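You operate a simulated robot arm through the tools that you are given. There is no shell and no other tool. Be economical: measure what you need, move in short steps, check, and stop when the job is done.

You are at the controls of a simulated robot arm. One attempt, no reset.

TASK
Take the jar of cinnamon and leave it in the grey bowl. Open the left wall cupboard door, put the grey mug on the socket worktop surface away on the bottom wall cupboard shelf and shut the door again. Close the double cupboard door by the open unit. Put the yellow mug in the sink bowl. Put the white cloth on the cork coaster. Put one of the scones from the bread basket in the green bowl. Open the bottle crate, put the scrubbing brush on the middle of the island away in the floor of the bottle crate and shut the crate again. Take the blue potato wedges box on the coffee end of the island and put it away on the socket worktop surface. Put two of the cans of mandarins from the socket worktop surface on the baking sheet. The order is free. Set down upright: grey mug, yellow mug, can of mandarins.

It is judged by the outcome, as a careful person would: the job done as asked, and still so three seconds after it is handed in. It fails if anything else is knocked over, pushed out of place, dropped, spilled or broken. Flat cloth is picked up by pressing the open fingertips on it (5 to 10 N) and closing them slowly along it; thin cloth reads only 2 to 8 mm in the jaws.

THE ROBOT
A 7-joint arm with a two-finger parallel gripper on a trunk, on a base that drives. Base frame: it is fixed to the floor where the robot stands at the start and does not move with it; the origin is under the middle of the robot, x ahead of it, y to its left, z up; the surface under the hand at the start is at about z = 800. Readings come in mm, rad, newtons and seconds.
Its first joint turns from -2.897 to 2.897 rad. Places, roughly: baking sheet (30x20x1 cm) [-1000, 1700, 900]; blue potato wedges box [750, 0, 1000]; bottle crate [-200, 2400, 200]; bottom wall cupboard shelf [1600, -2800, 1500]; can of mandarins [-750, 1250, 1000]; cork coaster (11x11x1 cm) [2400, 200, 800]; double cupboard door by the open unit [-600, 2000, 500]; floor of the bottle crate [-200, 2400, 200]; green bowl (15x15x6 cm) [3100, -2700, 800]; grey bowl (15x15x6 cm) [600, 100, 800]; grey mug (12x8x10 cm) [-900, 2000, 1000]; jar of cinnamon [750, 0, 750]; left wall cupboard door [1800, -2700, 1900]; scone (7x7x5 cm) [2900, -500, 800]; scrubbing brush (15x5x6 cm) [1000, -200, 800]; sink bowl inside [600, -2700, 800]; socket worktop surface [-1000, 1700, 900]; white cloth (11x6x3 cm) [3300, -2900, 800]; yellow mug (12x8x10 cm) [3600, -2700, 900]. Payload 3.43 kg.
The tool frame sits at the grasp point between the pads (the TCP): z along the fingers, y along the line on which they close. The tips reach 30 mm beyond it. Largest opening 94 mm; finger width 28, thickness 10; the body of the gripper, 50 by 96 mm, starts 55 mm behind the TCP.
Orientation is told as [roll, pitch, yaw] about the base's x, y, z axes, in that order, counted from this pose: with the fingers straight down and closing along the base's y, the tool's x points along the base's -x, its y along +y and its z along -z.

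THE INTERFACE
- The arm moves only by the tool arm_command. Its argument "steps" is a list of rows, each a list of 7 numbers: the shift along the base's x, y, z in mm, then the turn, a rotation vector about the base's x, y, z in rad, then the gripper command, from -1 (fully open) to 1 (shut), values between in proportion. In form: [[tx, ty, tz, rx, ry, rz, gripper], ...]. A call has 1 to 20 rows; each row is the pose to reach, as a shift and turn from the pose commanded when the call began. Each row takes 0.2 s and may step no farther than 50 mm and 0.15 rad from the row before; otherwise, or with a gripper value out of range, the whole call is refused. Where a pose cannot be reached the arm comes as near as it can. A force on the tool above 40 N (or 10 N above the force at the start of the call, whichever is more), or a blocked arm, ends the call early, and 0.2 s more pass. The fingers move at their own pace (about 45 mm/s each) and stop on an object; they squeeze with about 41 N. The grip force told is the motor's: it shows also when the fingers shut on nothing. Time passes only in rows, and 0.2 s behind the last, so rows that repeat a pose let the fingers close. It gives the time, the measured TCP pose, the force on the tool (base axes), the opening and the grip force at its end, in the units of the frame above (readings bear some noise), with the torque about the TCP (base axes, N m) and any sound that the robot's microphone picked up, and new pictures: "show" is both (left out), scene, wrist or none.
- Cameras (640 x 400 px; columns grow to the right, rows downward): "scene" is now at [479.4, 161.9, 1215.5]; the picture's right is [-0.66, -0.75, 0.00], its down [-0.45, 0.39, -0.80] and it looks along [0.60, -0.53, -0.59] (base axes); focal length 214 px, centre (320, 200). "wrist" rides on the gripper at [76, 14, -102] in the tool frame; the picture's right is [-0.18, 0.98, 0.00], its down [-0.75, -0.14, -0.64] and it looks along [-0.63, -0.12, 0.77] (tool axes); focal length 243 px, centre (320, 200). There is no depth. A picture from a camera that has moved, and an enlarged one, comes with that camera's place and axes in the base frame and with its lens. The place of the scene camera against the robot may be out by one fixed shift of up to 25 mm in any direction.
- lift_body(by): slides the trunk up (or, below 0, down) by that many mm; the arm and the scene camera ride with it, the base frame stays. It gives what a move gives, with no picture.
- steer(legs): drives the robot by 1 to 6 legs, each [ahead, left, turn to the left] in mm, mm and rad, along the robot's own axes; the way and the turn of a leg run together, so that a leg with both is an arc; at most 1500 mm and 3.142 rad a leg. The arm and the cameras ride along, it lands a little off, and it stops where it bumps. It gives what a move gives, and a new picture of the scene camera.
- pan_tilt(pan, tilt): turns the head with the scene camera to pan (to the left, within 1.798 rad either way) and tilt (down, from -0.506 to 1.204), counted from straight ahead of the robot. It gives what a move gives, and a new picture of the scene camera.
- inspect(camera, box): a new picture of the part [left, top, right, bottom] of that camera's present view, enlarged. The clock stands still meanwhile.
- finish_job(): hands the job in; it is judged then, once.

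Go step by step. Nothing tells you exact positions but the pictures and the camera data: compare them with the known pose of the tool, close in by small moves and look again before you grip or let go. The budget is 556 turns and 360 pictures, counting those below and the enlarged ones. Unless the task says otherwise, let go and move clear before handing in.

The tools are called as name(argument=value, ...) on one line, values as JSON. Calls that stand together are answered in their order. arm_command: Moves the arm, as the interface text tells. Its arguments: {"type":"object","properties":{"steps":{"type":"array","items":{"type":"array","items":{"type":"number"}}},"show":{"type":"string","enum":["both","scene","wrist","none"]}},"required":["steps"]} The other tools are called the same way: lift_body (by) slides the trunk up or down; steer (legs) drives the base; pan_tilt (pan, tilt) turns the head that bears the scene camera; inspect (camera, box) takes an enlarged picture of a part of a camera's view; finish_job () hands the job in.

At the start:

```text
time: 0.0
tool_pos: [692.8, 60.7, 1157.6]
tcp_rot: [0.0, -0.001, 0.0]
force: [-0.5, 0.1, -0.5]
moment: [0.0, -0.02, -0.02]
width: 94.1
grasp_force: 0.0
trunk travel left (down, up): [-300.0, 190.0]
robot x, y, heading: [1.9, 0.2, 0.001]
head pan, tilt: [-0.723, 0.637]
```

scene: 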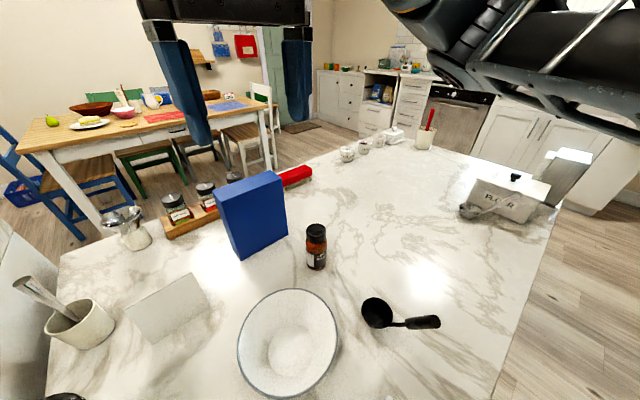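
wrist: 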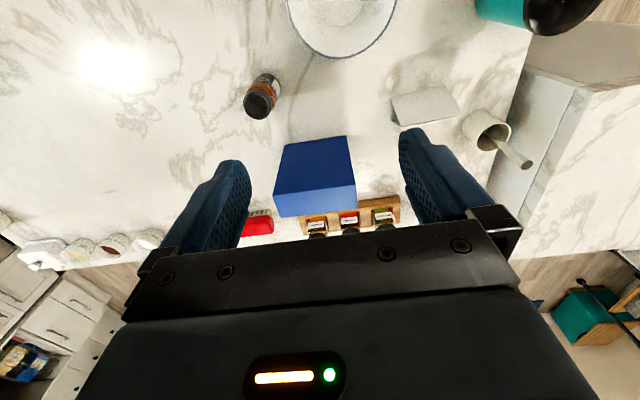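

The jar stands near [712, -35], the grey bowl near [611, 107], and the blue box is behind the jar. I'll move above the jar and check.

arm_command(steps=[[10, -40, -40, 0, 0, 0, -1], [19, -80, -80, 0, 0, 0, -1], [19, -96, -125, 0, 0, 0, -1], [19, -96, -165, 0, 0, 0, -1], [19, -96, -200, 0, 0, 0, -1], [19, -96, -200, 0, 0, 0, -1]])

inspect(camera="scene", box=[0, 0, 320, 200])

```text
refused: row 1 steps farther than a row can; nothing moved
```

```text
2.00 times, centred on (160, 100) of scene
camera zoom: at [479.4, 161.9, 1215.5], right [-0.66, -0.75, 0.0], down [-0.45, 0.39, -0.8], along [0.6, -0.53, -0.59], focal length 429 px, centre (640, 400)
```

zoom: 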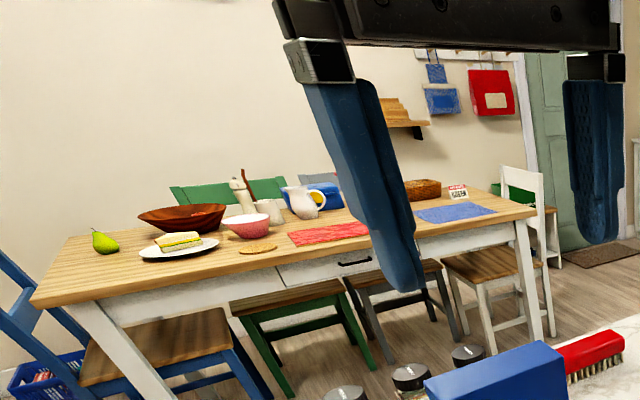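

A row's step was longer than 50 mm, so I'll use smaller steps. The table shows the cork coaster and a bread basket.

arm_command(steps=[[5, -30, -35, 0, 0, 0, -1], [10, -60, -70, 0, 0, 0, -1], [19, -90, -105, 0, 0, 0, -1], [19, -96, -150, 0, 0, 0, -1], [19, -96, -195, 0, 0, 0, -1], [19, -96, -200, 0, 0, 0, -1]])

```text
time: 1.4
tool_pos: [712.0, -36.9, 958.2]
tcp_rot: [-0.001, 0.0, 0.001]
force: [-0.2, 0.7, -0.5]
moment: [0.0, 0.02, -0.04]
width: 93.9
grasp_force: 0.0
trunk travel left (down, up): [-300.0, 190.0]
robot x, y, heading: [-0.9, -4.6, 0.003]
head pan, tilt: [-0.723, 0.637]
camera scene: at [479.4, 161.8, 1215.6], right [-0.66, -0.75, 0.0], down [-0.45, 0.39, -0.8], along [0.6, -0.53, -0.59], focal length 214 px, centre (320, 200)
camera wrist: at [635.5, -21.3, 1060.7], right [0.18, 0.98, 0.0], down [0.75, -0.14, 0.64], along [0.63, -0.12, -0.77], focal length 243 px, centre (320, 200)
```

scene: 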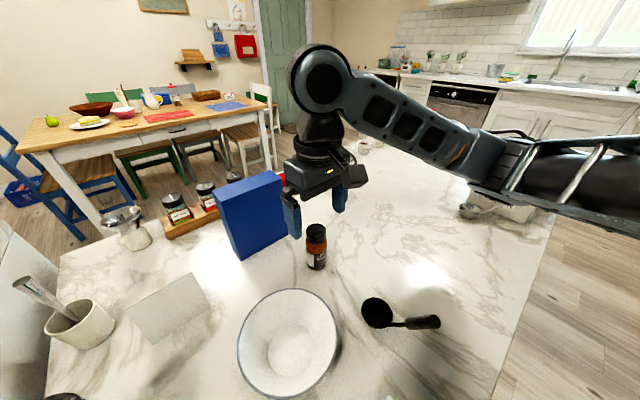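
wrist: 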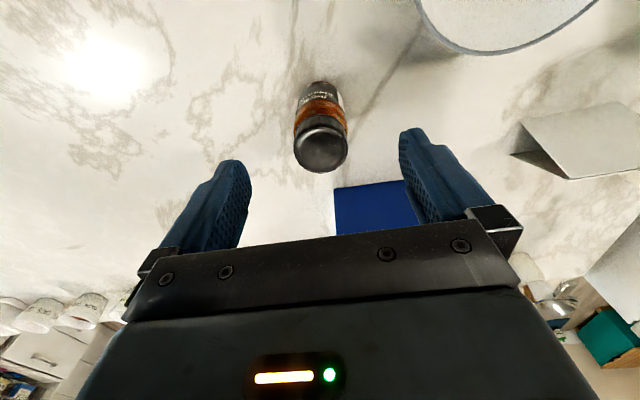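

The jar is centred under the hand, with its top at about z = 910. I'll go down and grip it.

arm_command(steps=[[0, -1, -45, 0, 0, 0, -1], [0, -1, -82, 0, 0, 0, -1], [0, -1, -82, 0, 0, 0, 1], [0, -1, -82, 0, 0, 0, 1], [0, -1, -82, 0, 0, 0, 1], [0, -1, -82, 0, 0, 0, 1], [0, -1, -82, 0, 0, 0, 1]])

```text
time: 3.0
tool_pos: [710.0, -38.1, 880.0]
tcp_rot: [-0.002, 0.001, 0.0]
force: [0.7, -0.2, -0.4]
moment: [0.01, -0.01, 0.01]
width: 44.1
grasp_force: 41.0
trunk travel left (down, up): [-300.0, 190.0]
robot x, y, heading: [1.1, 3.2, -0.001]
head pan, tilt: [-0.723, 0.637]
camera scene: at [479.4, 161.9, 1215.5], right [-0.66, -0.75, 0.0], down [-0.45, 0.39, -0.8], along [0.6, -0.53, -0.59], focal length 214 px, centre (320, 200)
camera wrist: at [634.1, -23.0, 982.1], right [0.18, 0.98, 0.0], down [0.75, -0.14, 0.64], along [0.63, -0.12, -0.77], focal length 243 px, centre (320, 200)
```

scene: 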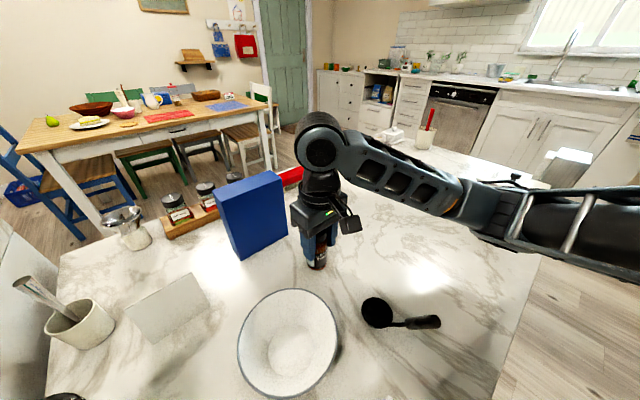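
wrist: 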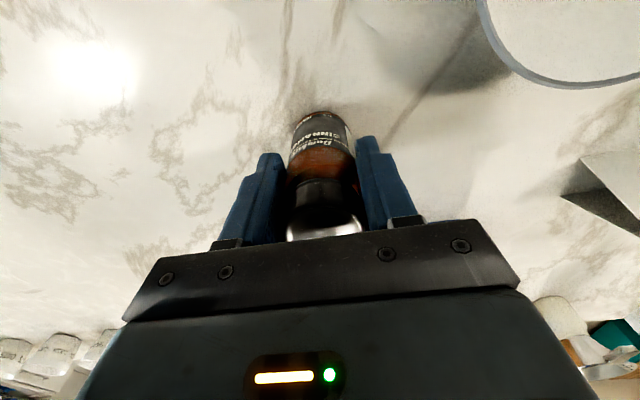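

The jar is held (44 mm). I'll lift it and carry it over the bowl.

arm_command(steps=[[0, 0, 45, 0, 0, 0, 1], [0, 0, 90, 0, 0, 0, 1], [-25, 35, 100, 0, 0, 0, 1], [-50, 70, 100, 0, 0, 0, 1], [-75, 107, 100, 0, 0, 0, 1], [-99, 145, 100, 0, 0, 0, 1], [-99, 145, 100, 0, 0, 0, 1]])

```text
time: 4.6
tool_pos: [609.0, 109.8, 975.9]
tcp_rot: [0.001, 0.001, 0.001]
force: [0.1, 0.0, -0.2]
moment: [0.01, 0.02, -0.01]
width: 44.2
grasp_force: 41.1
trunk travel left (down, up): [-300.0, 190.0]
robot x, y, heading: [-1.6, 0.9, 0.004]
head pan, tilt: [-0.723, 0.637]
camera scene: at [479.4, 161.9, 1215.5], right [-0.66, -0.75, 0.0], down [-0.45, 0.39, -0.8], along [0.6, -0.53, -0.59], focal length 214 px, centre (320, 200)
camera wrist: at [532.6, 124.6, 1078.1], right [0.18, 0.98, 0.0], down [0.75, -0.14, 0.64], along [0.63, -0.12, -0.77], focal length 243 px, centre (320, 200)
```

scene: 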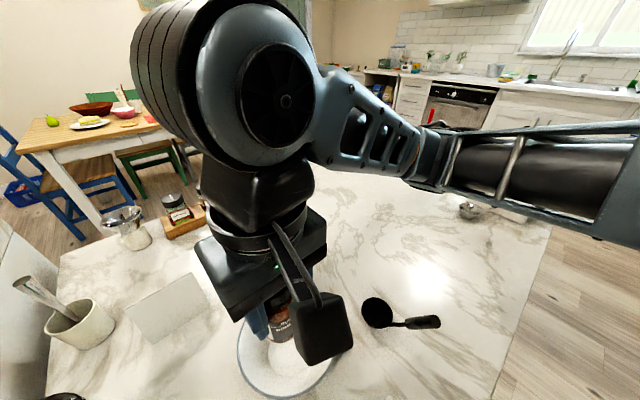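
wrist: 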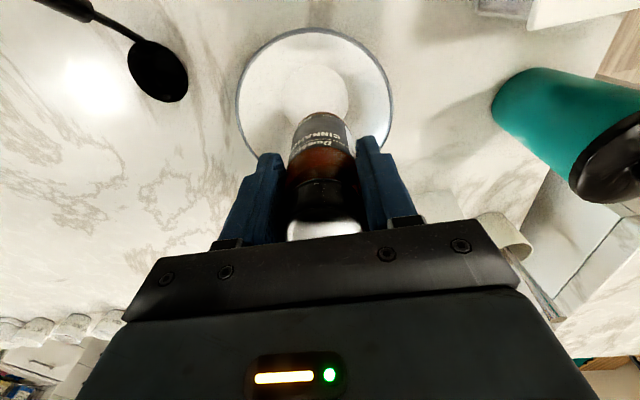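

The bowl's centre is about 5 mm off the jar, so I'll correct and lower it in.

arm_command(steps=[[-5, -5, -40, 0, 0, 0, 1], [-5, -5, -70, 0, 0, 0, 1], [-5, -5, -82, 0, 0, 0, 1], [-5, -5, -86, 0, 0, 0, 1], [-5, -5, -88, 0, 0, 0, 1]])

```text
time: 5.8
tool_pos: [606.9, 103.4, 887.0]
tcp_rot: [0.0, 0.001, 0.0]
force: [0.4, -0.7, -2.0]
moment: [0.01, 0.01, 0.01]
width: 44.1
grasp_force: 40.8
trunk travel left (down, up): [-300.0, 190.0]
robot x, y, heading: [0.6, 2.5, -0.007]
head pan, tilt: [-0.723, 0.637]
camera scene: at [479.4, 161.9, 1215.5], right [-0.66, -0.75, 0.0], down [-0.45, 0.39, -0.8], along [0.6, -0.53, -0.59], focal length 214 px, centre (320, 200)
camera wrist: at [531.1, 119.6, 989.3], right [0.18, 0.98, 0.0], down [0.75, -0.14, 0.64], along [0.63, -0.12, -0.77], focal length 243 px, centre (320, 200)
```

scene: 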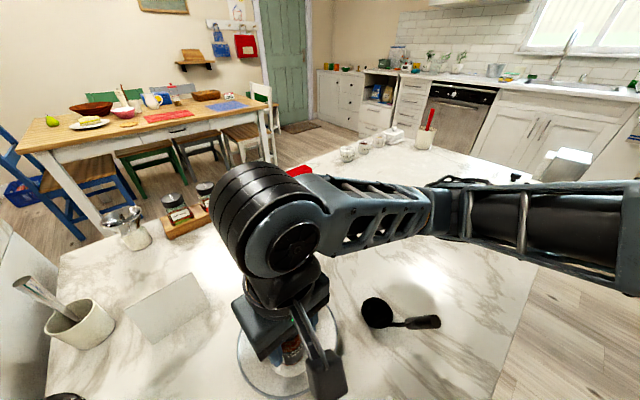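
wrist: 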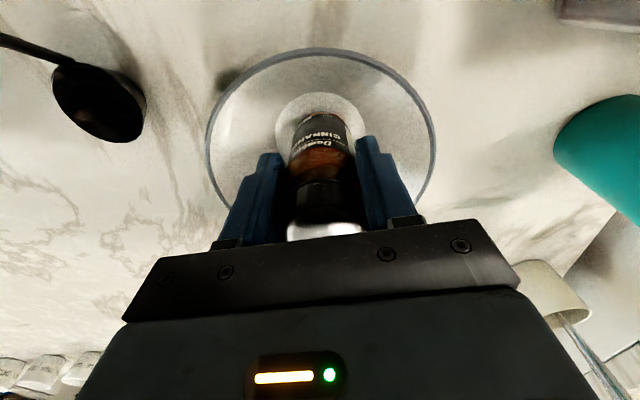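

The jar is at or just touching the bowl floor, so I'll release it and rise.

arm_command(steps=[[0, 0, -2, 0, 0, 0, 1], [0, 0, -2, 0, 0, 0, 0.4], [0, 0, -2, 0, 0, 0, -0.3], [0, 0, -2, 0, 0, 0, -0.5], [0, 0, -2, 0, 0, 0, -0.5], [0, 0, 40, 0, 0, 0, -0.5], [0, 0, 90, 0, 0, 0, -0.5], [0, 0, 130, 0, 0, 0, -1], [0, 0, 170, 0, 0, 0, -1], [0, 0, 200, 0, 0, 0, -1]])

```text
time: 8.0
tool_pos: [606.2, 105.0, 1088.3]
tcp_rot: [0.0, 0.003, 0.001]
force: [-0.7, -0.3, 0.4]
moment: [-0.02, -0.01, 0.01]
width: 94.1
grasp_force: 0.1
trunk travel left (down, up): [-300.0, 190.0]
robot x, y, heading: [2.1, 0.5, -0.003]
head pan, tilt: [-0.723, 0.637]
camera scene: at [479.5, 161.8, 1215.4], right [-0.66, -0.75, 0.0], down [-0.45, 0.39, -0.8], along [0.6, -0.53, -0.59], focal length 214 px, centre (320, 200)
camera wrist: at [530.0, 120.7, 1191.1], right [0.18, 0.98, 0.0], down [0.75, -0.14, 0.64], along [0.63, -0.12, -0.77], focal length 243 px, centre (320, 200)
```

scene: 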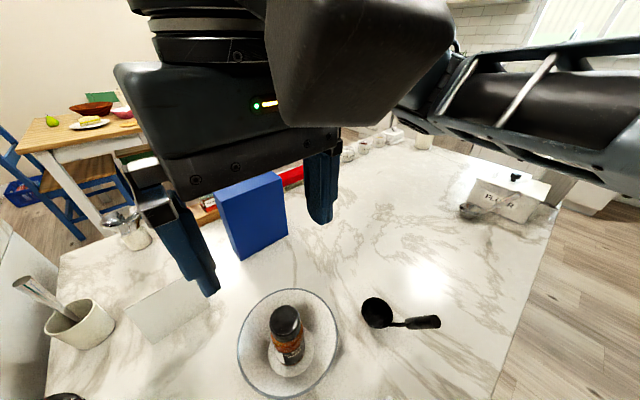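
wrist: 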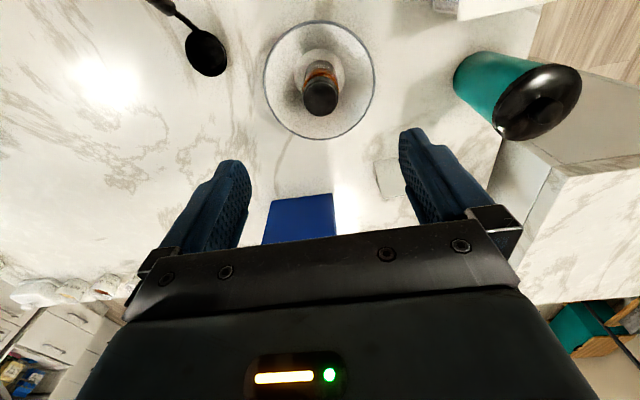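

The jar stands in the bowl. Next I'll survey the room.

pan_tilt(pan=1.75, tilt=0.3)

pan_tilt(pan=0.8, tilt=0.4)

pan_tilt(pan=-1.5, tilt=0.2)

```text
time: 10.2
tool_pos: [606.3, 104.9, 1087.5]
tcp_rot: [-0.001, 0.0, 0.0]
force: [-0.1, -0.7, -0.3]
moment: [-0.01, 0.01, -0.01]
width: 94.1
grasp_force: 0.2
trunk travel left (down, up): [-300.0, 190.0]
robot x, y, heading: [-1.1, 0.1, -0.002]
head pan, tilt: [1.751, 0.3]
camera scene: at [397.4, 311.5, 1246.2], right [0.98, 0.18, 0.0], down [0.05, -0.29, -0.96], along [-0.17, 0.94, -0.3], focal length 214 px, centre (320, 200)
```

scene: 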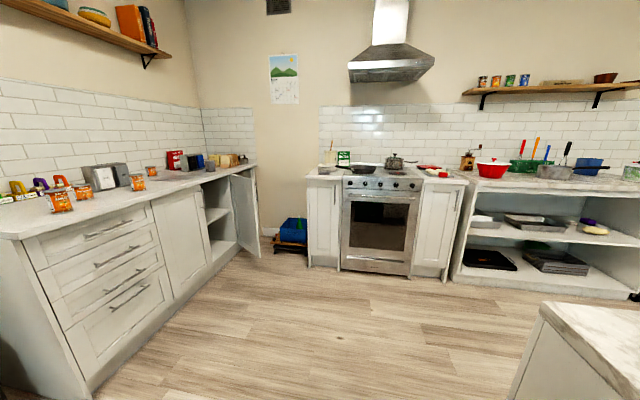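

```text
time: 11.5
tool_pos: [605.7, 104.5, 1088.0]
tcp_rot: [0.002, 0.001, -0.001]
force: [-0.1, 0.4, -0.6]
moment: [-0.01, -0.02, 0.0]
width: 93.9
grasp_force: 0.0
trunk travel left (down, up): [-300.0, 190.0]
robot x, y, heading: [-0.6, -0.0, 0.002]
head pan, tilt: [0.799, 0.4]
camera scene: at [478.6, 286.1, 1237.0], right [0.72, -0.7, 0.0], down [-0.27, -0.28, -0.92], along [0.64, 0.66, -0.39], focal length 214 px, centre (320, 200)
```

scene: 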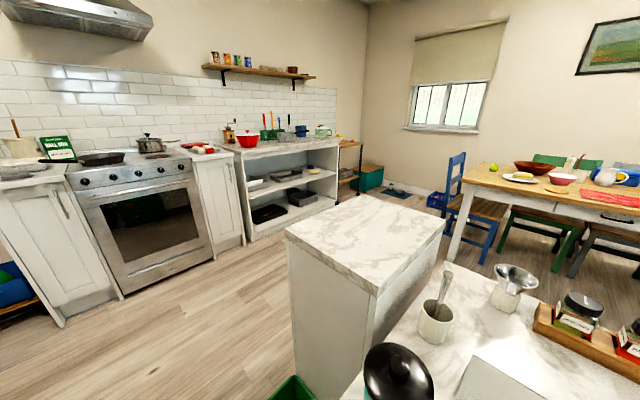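

```text
time: 13.6
tool_pos: [607.5, 104.8, 1088.9]
tcp_rot: [0.0, 0.0, 0.0]
force: [-0.3, 0.5, 0.1]
moment: [0.0, 0.0, 0.01]
width: 94.1
grasp_force: 0.1
trunk travel left (down, up): [-300.0, 190.0]
robot x, y, heading: [0.6, -3.5, 0.002]
head pan, tilt: [-1.499, 0.201]
camera scene: at [420.7, 126.7, 1255.5], right [-1.0, -0.07, 0.0], down [-0.01, 0.2, -0.98], along [0.07, -0.98, -0.2], focal length 214 px, centre (320, 200)
```

scene: 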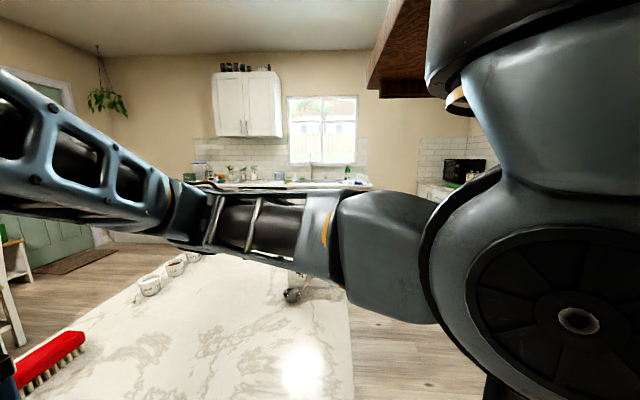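

The layout is clear: the socket worktop lies left and behind, with the open door and crate near the corner. I'll take the blue box first and turn the hand 90° to close along its depth.

arm_command(steps=[[10, -10, 10, 0, 0, 0.14, -1], [30, -20, 20, 0, 0, 0.28, -1], [50, -30, 30, 0, 0, 0.42, -1], [80, -40, 40, 0, 0, 0.56, -1], [110, -50, 40, 0, 0, 0.7, -1], [140, -60, 40, 0, 0, 0.84, -1], [170, -70, 40, 0, 0, 0.98, -1], [200, -75, 40, 0, 0, 1.12, -1], [225, -79, 40, 0, 0, 1.26, -1], [243, -79, 40, 0, 0, 1.4, -1], [243, -79, 40, 0, 0, 1.54, -1], [243, -79, 40, 0, 0, 1.57, -1], [243, -79, 40, 0, 0, 1.57, -1]])

pan_tilt(pan=-0.4, tilt=0.6)

```text
time: 16.4
tool_pos: [850.0, 26.0, 1128.2]
tcp_rot: [0.001, -0.001, 1.57]
force: [-0.6, -0.7, -0.1]
moment: [0.0, -0.01, -0.01]
width: 93.8
grasp_force: 0.1
trunk travel left (down, up): [-300.0, 190.0]
robot x, y, heading: [-0.8, -2.4, -0.0]
head pan, tilt: [-1.499, 0.201]
camera scene: at [420.7, 126.7, 1255.5], right [-1.0, -0.07, 0.0], down [-0.01, 0.2, -0.98], along [0.07, -0.98, -0.2], focal length 214 px, centre (320, 200)
camera wrist: at [836.1, -49.8, 1231.0], right [-0.98, 0.18, 0.0], down [0.14, 0.75, 0.64], along [0.12, 0.63, -0.77], focal length 243 px, centre (320, 200)
```

scene: 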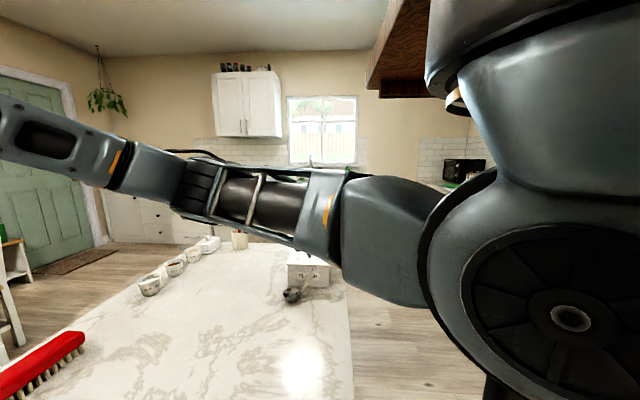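
wrist: 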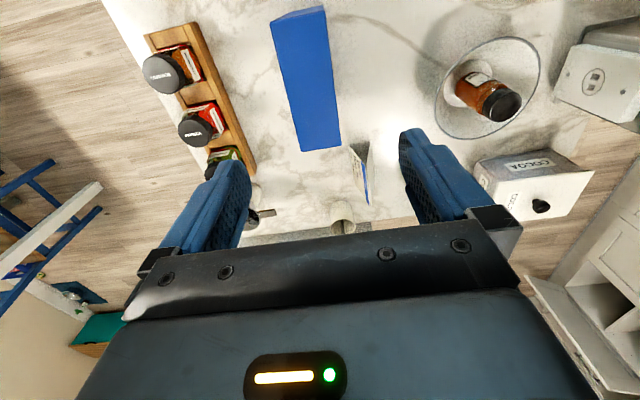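

```text
time: 17.7
tool_pos: [850.1, 26.4, 1128.7]
tcp_rot: [0.0, 0.003, 1.57]
force: [-0.6, -1.4, -0.6]
moment: [0.0, 0.0, -0.02]
width: 94.0
grasp_force: 0.1
trunk travel left (down, up): [-300.0, 190.0]
robot x, y, heading: [0.5, -1.2, -0.0]
head pan, tilt: [-0.4, 0.6]
camera scene: at [495.4, 185.1, 1218.8], right [-0.39, -0.92, 0.0], down [-0.52, 0.22, -0.83], along [0.76, -0.32, -0.56], focal length 214 px, centre (320, 200)
```

scene: 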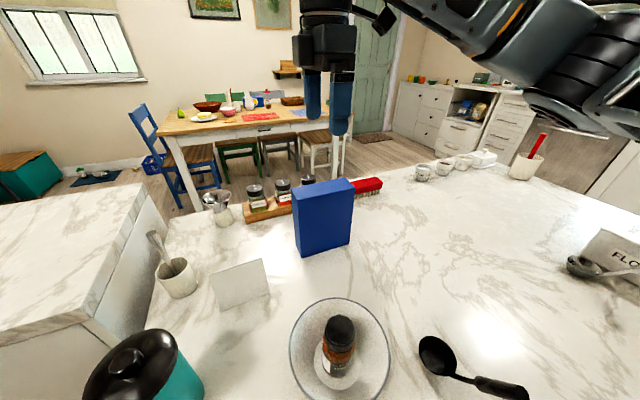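

The box top spans x 834–882 and y -40 to 83, and is nearly square to the axes. I'll descend and grip it about 40 mm below the top.

arm_command(steps=[[8, -5, -45, 0, 0, -0.035, -1], [8, -5, -90, 0, 0, -0.035, -1], [8, -5, -135, 0, 0, -0.035, -1], [8, -5, -170, 0, 0, -0.035, -1], [8, -5, -187, 0, 0, -0.035, -1], [8, -5, -187, 0, 0, -0.035, -0.5], [8, -5, -187, 0, 0, -0.035, 1], [8, -5, -187, 0, 0, -0.035, 1], [8, -5, -187, 0, 0, -0.035, 1], [8, -5, -187, 0, 0, -0.035, 1]])

```text
time: 19.9
tool_pos: [858.4, 21.3, 943.8]
tcp_rot: [0.001, 0.0, 1.535]
force: [1.0, 0.1, -0.8]
moment: [0.02, -0.03, 0.01]
width: 54.3
grasp_force: 41.0
trunk travel left (down, up): [-300.0, 190.0]
robot x, y, heading: [-0.7, -1.2, 0.003]
head pan, tilt: [-0.4, 0.6]
camera scene: at [495.5, 185.2, 1218.7], right [-0.39, -0.92, 0.0], down [-0.52, 0.22, -0.82], along [0.76, -0.32, -0.57], focal length 214 px, centre (320, 200)
camera wrist: at [841.2, -53.2, 1045.0], right [-0.98, 0.22, 0.0], down [0.17, 0.75, 0.64], along [0.14, 0.63, -0.77], focal length 243 px, centre (320, 200)
```

scene: 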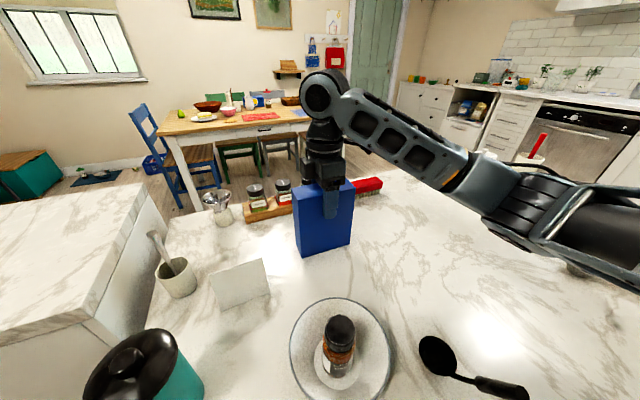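
wrist: 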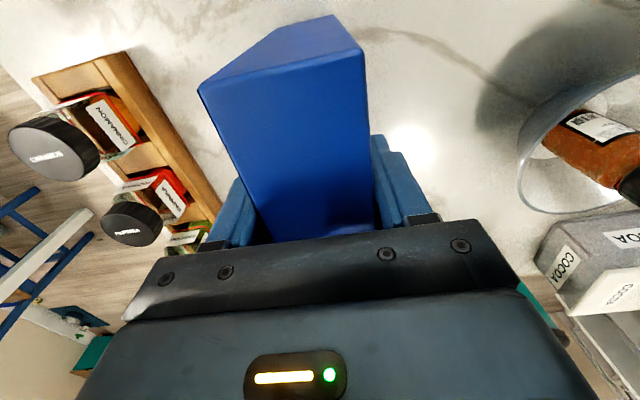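

The box is gripped (54 mm). I'll lift it, raise the trunk and pull the arm in before driving.

arm_command(steps=[[0, 0, 45, 0, 0, 0, 1], [0, 0, 90, 0, 0, 0, 1], [0, 0, 135, 0, 0, 0, 1], [0, 0, 180, 0, 0, 0, 1], [-40, 0, 200, 0, 0, 0, 1], [-85, 0, 200, 0, 0, 0, 1], [-130, 0, 200, 0, 0, 0, 1], [-175, 0, 200, 0, 0, 0, 1], [-220, 0, 200, 0, 0, 0, 1], [-220, 0, 200, 0, 0, 0, 1]])

lift_body(by=100)

pan_tilt(pan=1.5, tilt=0.8)

```text
time: 22.1
tool_pos: [636.8, 18.1, 1138.9]
tcp_rot: [0.0, 0.0, 1.533]
force: [0.9, 0.4, -2.8]
moment: [0.04, 0.0, -0.01]
width: 54.3
grasp_force: 41.1
trunk travel left (down, up): [-300.0, 190.0]
robot x, y, heading: [0.2, 2.4, 0.005]
head pan, tilt: [-0.4, 0.6]
camera scene: at [495.6, 185.2, 1218.7], right [-0.39, -0.92, 0.0], down [-0.52, 0.22, -0.82], along [0.76, -0.32, -0.57], focal length 214 px, centre (320, 200)
camera wrist: at [619.5, -56.7, 1241.7], right [-0.98, 0.22, 0.0], down [0.17, 0.75, 0.64], along [0.14, 0.63, -0.77], focal length 243 px, centre (320, 200)
```

scene: 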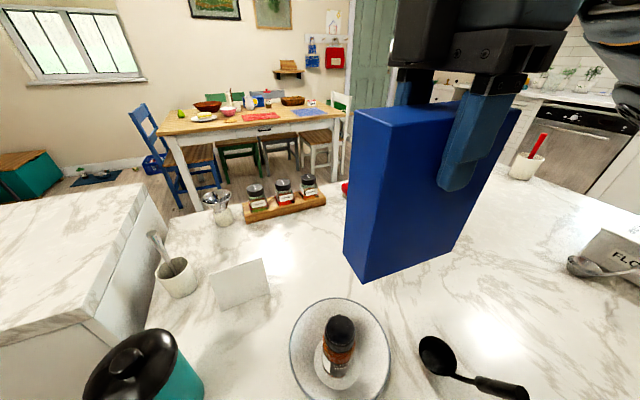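
wrist: 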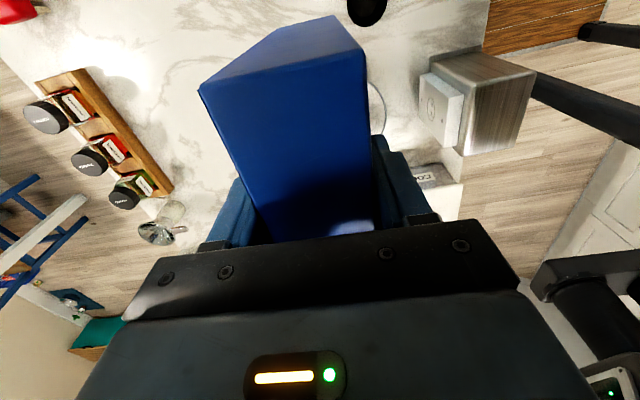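

```text
time: 23.5
tool_pos: [637.4, 18.1, 1240.1]
tcp_rot: [0.001, -0.001, 1.533]
force: [1.0, -0.3, -2.7]
moment: [0.01, 0.02, -0.01]
width: 54.0
grasp_force: 40.9
trunk travel left (down, up): [-400.0, 90.0]
robot x, y, heading: [0.6, -2.2, 0.004]
head pan, tilt: [-0.4, 0.6]
```

```text
time: 25.3
tool_pos: [636.9, 17.8, 1239.8]
tcp_rot: [0.0, 0.0, 1.535]
force: [0.3, 0.1, -2.6]
moment: [0.01, -0.02, -0.02]
width: 54.0
grasp_force: 40.3
trunk travel left (down, up): [-400.0, 90.0]
robot x, y, heading: [-1.7, 1.6, 0.001]
head pan, tilt: [1.499, 0.799]
camera scene: at [419.9, 300.0, 1301.9], right [1.0, -0.07, 0.0], down [-0.05, -0.71, -0.7], along [0.05, 0.7, -0.72], focal length 214 px, centre (320, 200)
```

scene: 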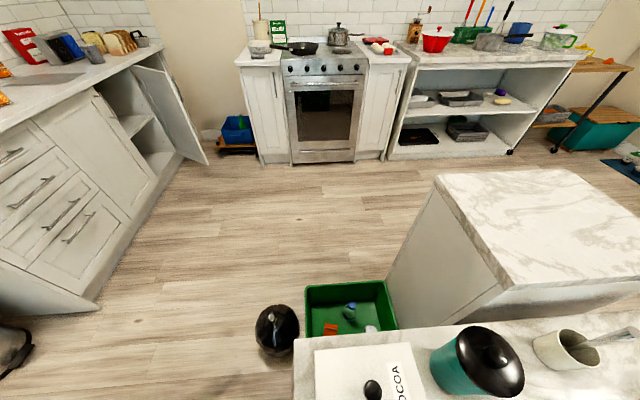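

I can see a black kettle on the floor near [230, 600] and a green crate beside it. I'll back up about 280 mm first, then slide left past them.

steer(legs=[[-280, 0, 0], [0, 1000, 0]])

```text
time: 32.1
tool_pos: [369.1, 1022.5, 1238.9]
tcp_rot: [0.0, -0.001, 1.515]
force: [0.9, 0.5, -2.1]
moment: [0.02, -0.02, 0.0]
width: 54.0
grasp_force: 41.0
trunk travel left (down, up): [-400.0, 90.0]
robot x, y, heading: [-265.6, 1019.5, -0.021]
head pan, tilt: [1.499, 0.799]
camera scene: at [158.5, 1309.4, 1301.8], right [1.0, -0.09, 0.0], down [-0.07, -0.71, -0.7], along [0.06, 0.69, -0.72], focal length 214 px, centre (320, 200)
```

scene: 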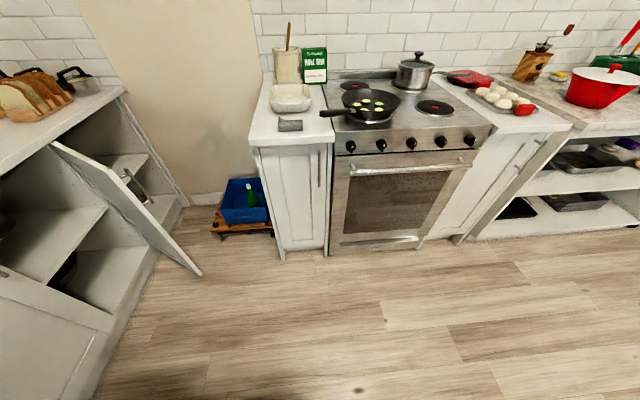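

The way ahead is clear. I'll step away from the counter, turn to face the socket worktop, then look at it.

steer(legs=[[250, 250, 0], [0, 0, 3.14]])

pan_tilt(pan=-0.3, tilt=0.55)

```text
time: 41.9
tool_pos: [-648.9, 1229.9, 1240.4]
tcp_rot: [0.0, -0.001, -1.579]
force: [0.1, 0.6, -2.1]
moment: [0.02, 0.0, -0.01]
width: 54.1
grasp_force: 41.3
trunk travel left (down, up): [-400.0, 90.0]
robot x, y, heading: [-13.4, 1264.5, -3.113]
head pan, tilt: [1.499, 0.799]
camera scene: at [-440.5, 962.6, 1301.8], right [-1.0, 0.04, 0.0], down [0.03, 0.72, -0.7], along [-0.03, -0.7, -0.72], focal length 214 px, centre (320, 200)
```

scene: 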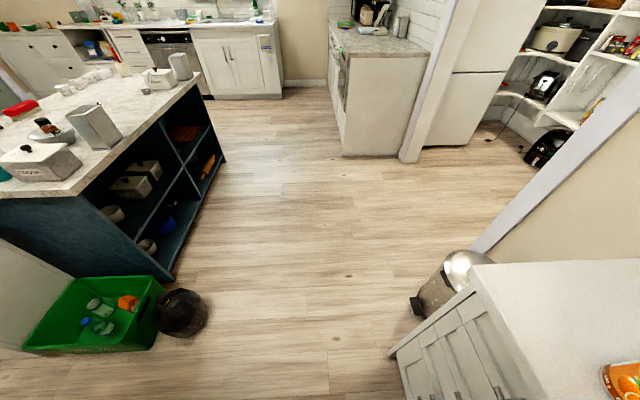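

```text
time: 43.7
tool_pos: [-649.2, 1229.9, 1239.8]
tcp_rot: [0.002, 0.0, -1.58]
force: [0.5, 0.1, -2.2]
moment: [0.05, 0.0, 0.03]
width: 53.9
grasp_force: 41.3
trunk travel left (down, up): [-400.0, 90.0]
robot x, y, heading: [-12.4, 1262.3, -3.109]
head pan, tilt: [-0.3, 0.55]
camera scene: at [-523.5, 1067.4, 1323.2], right [0.27, 0.96, 0.0], down [0.5, -0.14, -0.85], along [-0.82, 0.23, -0.52], focal length 214 px, centre (320, 200)
```

scene: 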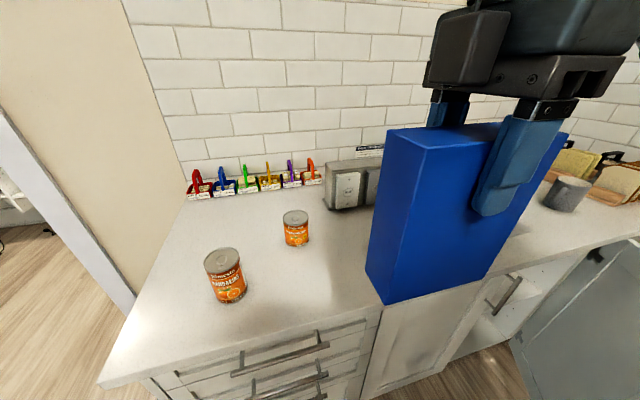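

I see two mandarin cans near [-846, 957] and [-983, 1128], with the mug and baking sheet farther right. The left end of the worktop is free, so I'll set the box at about [-1050, 880].

steer(legs=[[0, 350, -0.03], [230, 0, 0]])

pan_tilt(pan=-0.3, tilt=0.7)

```text
time: 45.6
tool_pos: [-644.9, 950.3, 1239.6]
tcp_rot: [0.0, 0.002, -1.601]
force: [0.1, -0.9, -0.9]
moment: [0.02, 0.01, 0.02]
width: 54.0
grasp_force: 40.9
trunk travel left (down, up): [-400.0, 90.0]
robot x, y, heading: [-10.2, 974.1, -3.138]
head pan, tilt: [-0.3, 0.55]
stopped in leg 1: the robot was blocked; the commanded pose is now the measured one
camera scene: at [-523.3, 784.5, 1323.2], right [0.29, 0.96, 0.0], down [0.5, -0.15, -0.85], along [-0.82, 0.25, -0.52], focal length 214 px, centre (320, 200)
```

scene: 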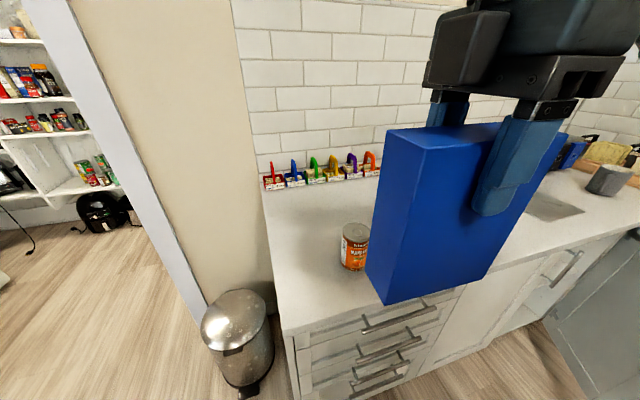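

```text
time: 46.4
tool_pos: [-645.4, 950.0, 1239.2]
tcp_rot: [0.001, -0.001, -1.602]
force: [0.0, 0.7, -2.5]
moment: [0.02, 0.0, 0.02]
width: 54.1
grasp_force: 41.3
trunk travel left (down, up): [-400.0, 90.0]
robot x, y, heading: [-11.3, 968.8, -3.138]
head pan, tilt: [-0.3, 0.7]
camera scene: at [-518.7, 783.2, 1310.1], right [0.29, 0.96, 0.0], down [0.62, -0.19, -0.77], along [-0.73, 0.22, -0.64], focal length 214 px, centre (320, 200)
```

scene: 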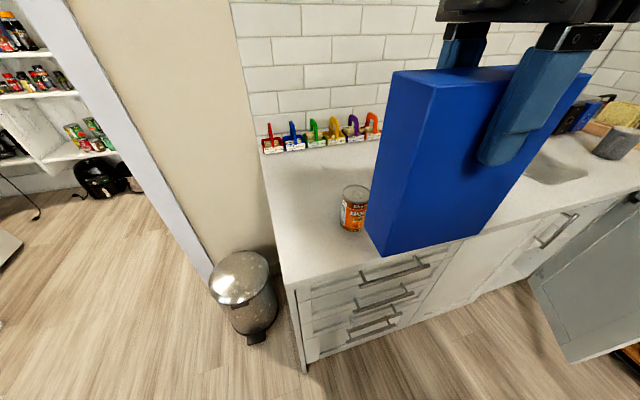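

Something blocked the base, so I'll look left to see what I touched.

pan_tilt(pan=1.798, tilt=1.15)

```text
time: 48.4
tool_pos: [-645.6, 949.6, 1240.2]
tcp_rot: [-0.001, -0.001, -1.601]
force: [0.3, -0.6, -1.8]
moment: [0.01, 0.02, 0.0]
width: 54.1
grasp_force: 40.9
trunk travel left (down, up): [-400.0, 90.0]
robot x, y, heading: [-8.1, 968.7, -3.138]
head pan, tilt: [1.798, 1.15]
camera scene: at [-423.8, 700.5, 1277.0], right [-0.97, -0.23, 0.0], down [-0.21, 0.89, -0.41], along [0.09, -0.4, -0.91], focal length 214 px, centre (320, 200)
```

scene: 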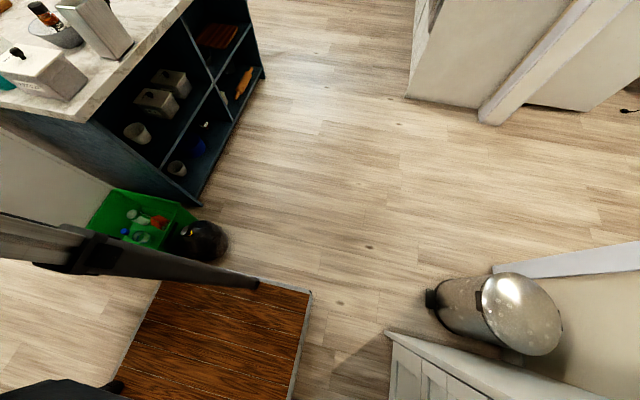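

The base's left edge touched the kettle only lightly, and the stop seems to have come at contact. I'll back off, go ahead first so the base clears it, and then move left.

steer(legs=[[0, -40, 0], [260, 0, 0]])

inspect(camera="scene", box=[0, 150, 320, 350])

```text
time: 50.7
tool_pos: [-903.3, 986.3, 1240.1]
tcp_rot: [-0.001, 0.001, -1.599]
force: [-0.3, -0.3, -2.1]
moment: [0.01, 0.01, 0.03]
width: 54.1
grasp_force: 40.9
trunk travel left (down, up): [-400.0, 90.0]
robot x, y, heading: [-267.5, 1014.8, -3.136]
head pan, tilt: [1.798, 1.15]
camera scene: at [-681.1, 737.6, 1277.0], right [-0.97, -0.23, 0.0], down [-0.21, 0.89, -0.41], along [0.1, -0.4, -0.91], focal length 214 px, centre (320, 200)
```

scene: 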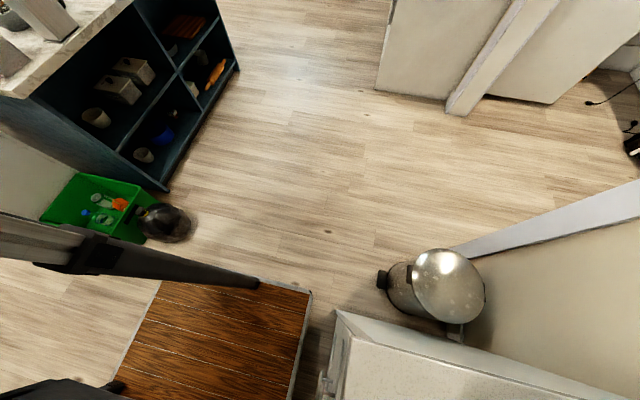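

```text
2.00 times, centred on (160, 250) of scene
camera zoom: at [-681.1, 737.6, 1277.0], right [-0.97, -0.23, 0.0], down [-0.21, 0.89, -0.41], along [0.1, -0.4, -0.91], focal length 429 px, centre (640, 100)
```

zoom: 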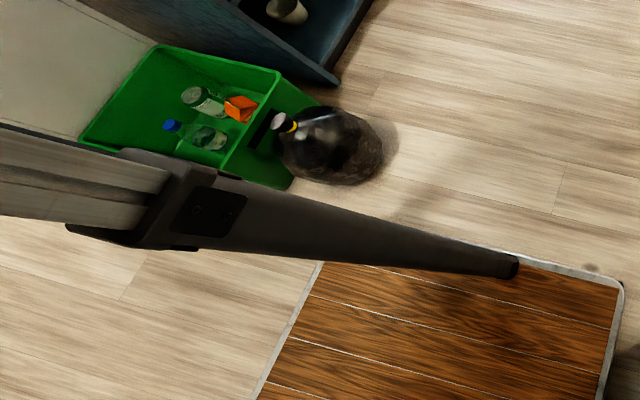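

The bag and recycling box look undisturbed. I'll slide left about 105 mm and look at the worktop again.

steer(legs=[[0, 105, 0]])

pan_tilt(pan=0.1, tilt=0.8)

```text
time: 51.9
tool_pos: [-903.3, 880.9, 1239.9]
tcp_rot: [0.0, -0.001, -1.596]
force: [0.1, 0.2, -3.4]
moment: [-0.02, 0.01, 0.01]
width: 53.9
grasp_force: 41.2
trunk travel left (down, up): [-400.0, 90.0]
robot x, y, heading: [-267.4, 908.0, -3.138]
head pan, tilt: [1.798, 1.15]
camera scene: at [-680.0, 633.7, 1277.0], right [-0.97, -0.23, 0.0], down [-0.21, 0.89, -0.41], along [0.1, -0.4, -0.91], focal length 214 px, centre (320, 200)
```

scene: 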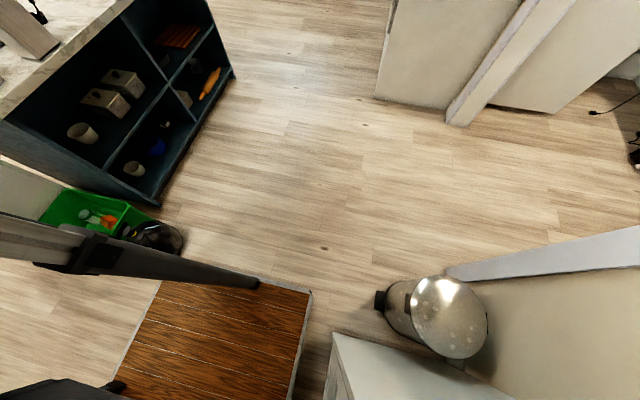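

```text
time: 53.6
tool_pos: [-902.8, 882.5, 1239.9]
tcp_rot: [-0.001, -0.001, -1.598]
force: [-0.8, -0.6, -2.4]
moment: [-0.01, 0.0, -0.02]
width: 54.1
grasp_force: 40.7
trunk travel left (down, up): [-400.0, 90.0]
robot x, y, heading: [-266.3, 904.8, -3.13]
head pan, tilt: [0.099, 0.799]
camera scene: at [-774.1, 682.8, 1301.8], right [-0.11, 0.99, 0.0], down [0.71, 0.08, -0.7], along [-0.69, -0.08, -0.72], focal length 214 px, centre (320, 200)
```

scene: 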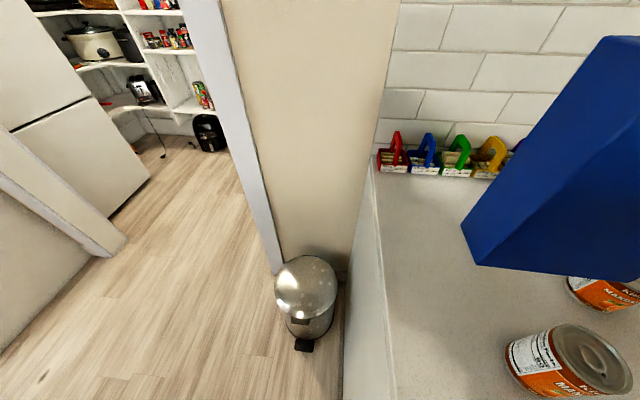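

The counter's left edge is at y ≈ 781, so a box centred at y = 880 fits. I'll extend the arm to x = -1050 and lower.

arm_command(steps=[[-45, 2, 0, 0, 0, 0, 1], [-90, 2, 0, 0, 0, 0, 1], [-135, 2, 0, 0, 0, 0, 1], [-150, 2, -30, 0, 0, 0.02, 1], [-150, 2, -75, 0, 0, 0.027, 1], [-150, 2, -120, 0, 0, 0.027, 1], [-150, 2, -165, 0, 0, 0.027, 1], [-150, 2, -180, 0, 0, 0.027, 1]])

pan_tilt(pan=-0.4, tilt=0.75)

```text
time: 55.4
tool_pos: [-1053.4, 883.7, 1060.8]
tcp_rot: [-0.003, 0.002, -1.571]
force: [-0.3, -0.7, -2.7]
moment: [-0.02, 0.01, -0.02]
width: 54.0
grasp_force: 40.4
trunk travel left (down, up): [-400.0, 90.0]
robot x, y, heading: [-267.6, 903.6, -3.134]
head pan, tilt: [0.099, 0.799]
camera scene: at [-774.0, 682.8, 1301.9], right [-0.11, 0.99, 0.0], down [0.71, 0.08, -0.7], along [-0.69, -0.08, -0.72], focal length 214 px, centre (320, 200)
camera wrist: at [-1039.6, 959.9, 1163.4], right [0.98, -0.18, 0.0], down [-0.14, -0.75, 0.64], along [-0.12, -0.63, -0.77], focal length 243 px, centre (320, 200)
```

scene: 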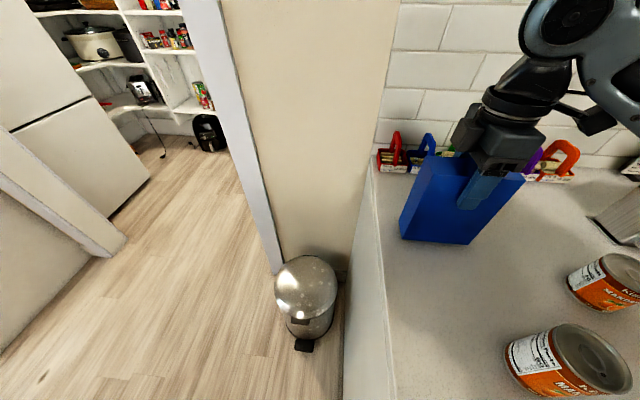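
wrist: 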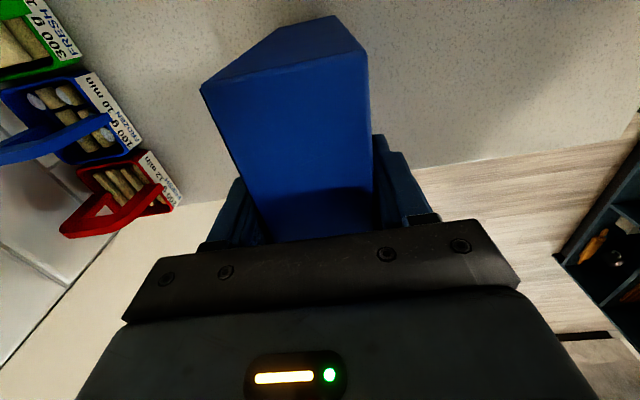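

```text
time: 56.3
tool_pos: [-1053.7, 883.1, 1061.7]
tcp_rot: [0.0, 0.0, -1.571]
force: [-0.5, 0.4, -2.2]
moment: [0.01, 0.02, 0.0]
width: 53.8
grasp_force: 41.2
trunk travel left (down, up): [-400.0, 90.0]
robot x, y, heading: [-266.9, 904.3, -3.136]
head pan, tilt: [-0.4, 0.75]
camera scene: at [-770.6, 723.0, 1305.8], right [0.38, 0.93, 0.0], down [0.63, -0.26, -0.73], along [-0.68, 0.28, -0.68], focal length 214 px, centre (320, 200)
```

scene: 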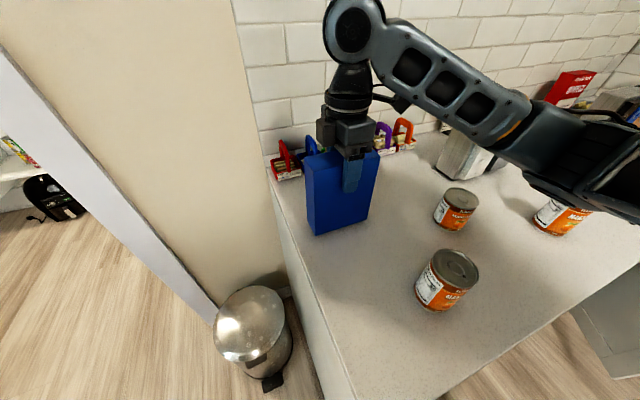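

The box hovers close to the surface, with three cans safely to its right. I'll lower gently to contact.

arm_command(steps=[[0, 0, -5, 0, 0, 0, 1], [0, 0, -9, 0, 0, 0, 1], [0, 0, -12, 0, 0, 0, 1], [0, 0, -14, 0, 0, 0, 1], [0, 0, -16, 0, 0, 0, 1]], show="none")

```text
time: 57.3
tool_pos: [-1051.7, 882.4, 1052.2]
tcp_rot: [-0.01, -0.002, -1.569]
force: [4.9, -3.3, 21.8]
moment: [0.38, -1.09, -0.15]
width: 54.2
grasp_force: 41.0
trunk travel left (down, up): [-400.0, 90.0]
robot x, y, heading: [-264.1, 904.7, -3.136]
head pan, tilt: [-0.4, 0.75]
stopped in row 4: the force on the tool passed its limit at 41 N (the readings are from after the stop); the commanded pose is now the measured one
```

Contact made, so I'll release and rise.

arm_command(steps=[[0, 0, 1, 0, 0, 0, 1], [0, 0, 1, 0, 0, 0, 0], [0, 0, 1, 0, 0, 0, -0.5], [0, 0, 1, 0, 0, 0, -1], [0, 0, 1, 0, 0, 0, -1], [0, 0, 40, 0, 0, 0, -1], [0, 0, 80, 0, 0, 0, -1], [0, 0, 125, 0, 0, 0, -1], [0, 0, 170, 0, 0, 0, -1]])

```text
time: 59.3
tool_pos: [-1052.6, 883.9, 1220.1]
tcp_rot: [-0.006, -0.003, -1.57]
force: [0.0, 0.5, -0.6]
moment: [0.03, 0.0, 0.02]
width: 93.7
grasp_force: 0.1
trunk travel left (down, up): [-400.0, 90.0]
robot x, y, heading: [-261.9, 906.6, -3.133]
head pan, tilt: [-0.4, 0.75]
camera scene: at [-770.7, 723.1, 1305.6], right [0.38, 0.92, 0.0], down [0.63, -0.26, -0.73], along [-0.68, 0.28, -0.68], focal length 214 px, centre (320, 200)
camera wrist: at [-1037.6, 960.5, 1321.5], right [0.98, -0.18, 0.0], down [-0.14, -0.75, 0.64], along [-0.12, -0.63, -0.76], focal length 243 px, centre (320, 200)
```

scene: 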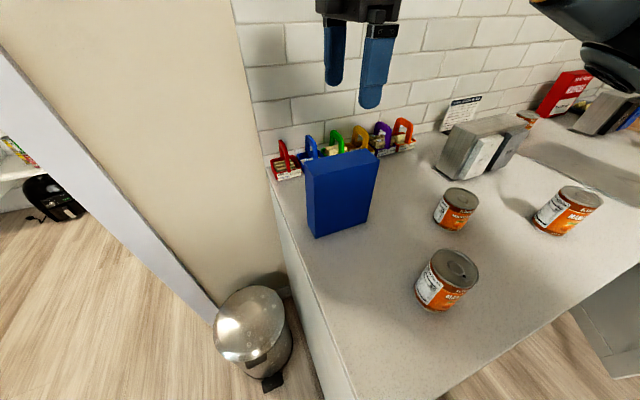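
wrist: 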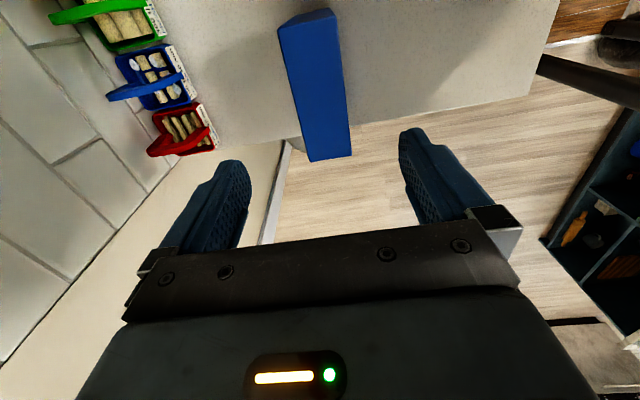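

The box stands well. I'll slide right so the cans and baking sheet are in reach, then look.

steer(legs=[[0, -520, 0]])

pan_tilt(pan=-0.25, tilt=0.7)

```text
time: 62.3
tool_pos: [-1057.7, 1400.0, 1220.1]
tcp_rot: [-0.006, -0.002, -1.569]
force: [0.1, -0.1, 0.4]
moment: [0.02, 0.04, 0.02]
width: 94.0
grasp_force: 0.0
trunk travel left (down, up): [-400.0, 90.0]
robot x, y, heading: [-272.5, 1425.0, -3.127]
head pan, tilt: [-0.4, 0.75]
camera scene: at [-775.6, 1240.6, 1305.9], right [0.38, 0.93, 0.0], down [0.63, -0.26, -0.73], along [-0.68, 0.28, -0.68], focal length 214 px, centre (320, 200)
```

scene: 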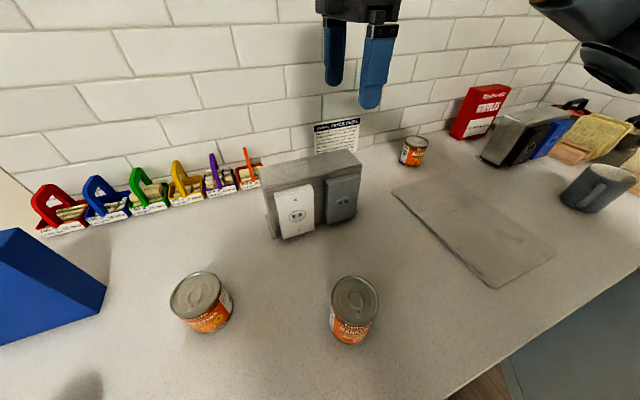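

```text
time: 63.0
tool_pos: [-1057.4, 1399.6, 1219.3]
tcp_rot: [-0.007, -0.003, -1.568]
force: [-0.4, -0.1, 0.1]
moment: [0.01, 0.01, 0.01]
width: 93.8
grasp_force: 0.1
trunk travel left (down, up): [-400.0, 90.0]
robot x, y, heading: [-270.4, 1425.4, -3.128]
head pan, tilt: [-0.25, 0.7]
camera scene: at [-781.4, 1229.3, 1310.1], right [0.24, 0.97, 0.0], down [0.63, -0.15, -0.76], along [-0.74, 0.18, -0.64], focal length 214 px, centre (320, 200)
```

scene: 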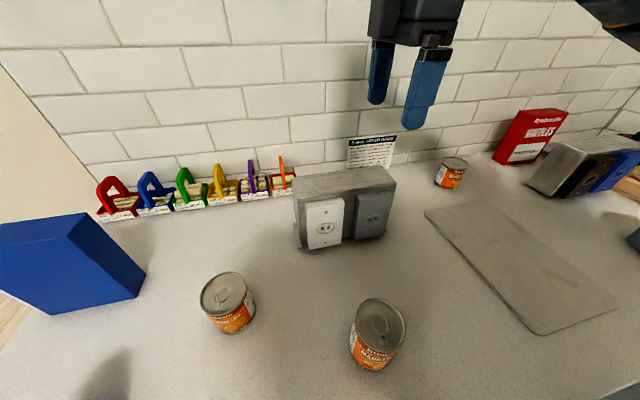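

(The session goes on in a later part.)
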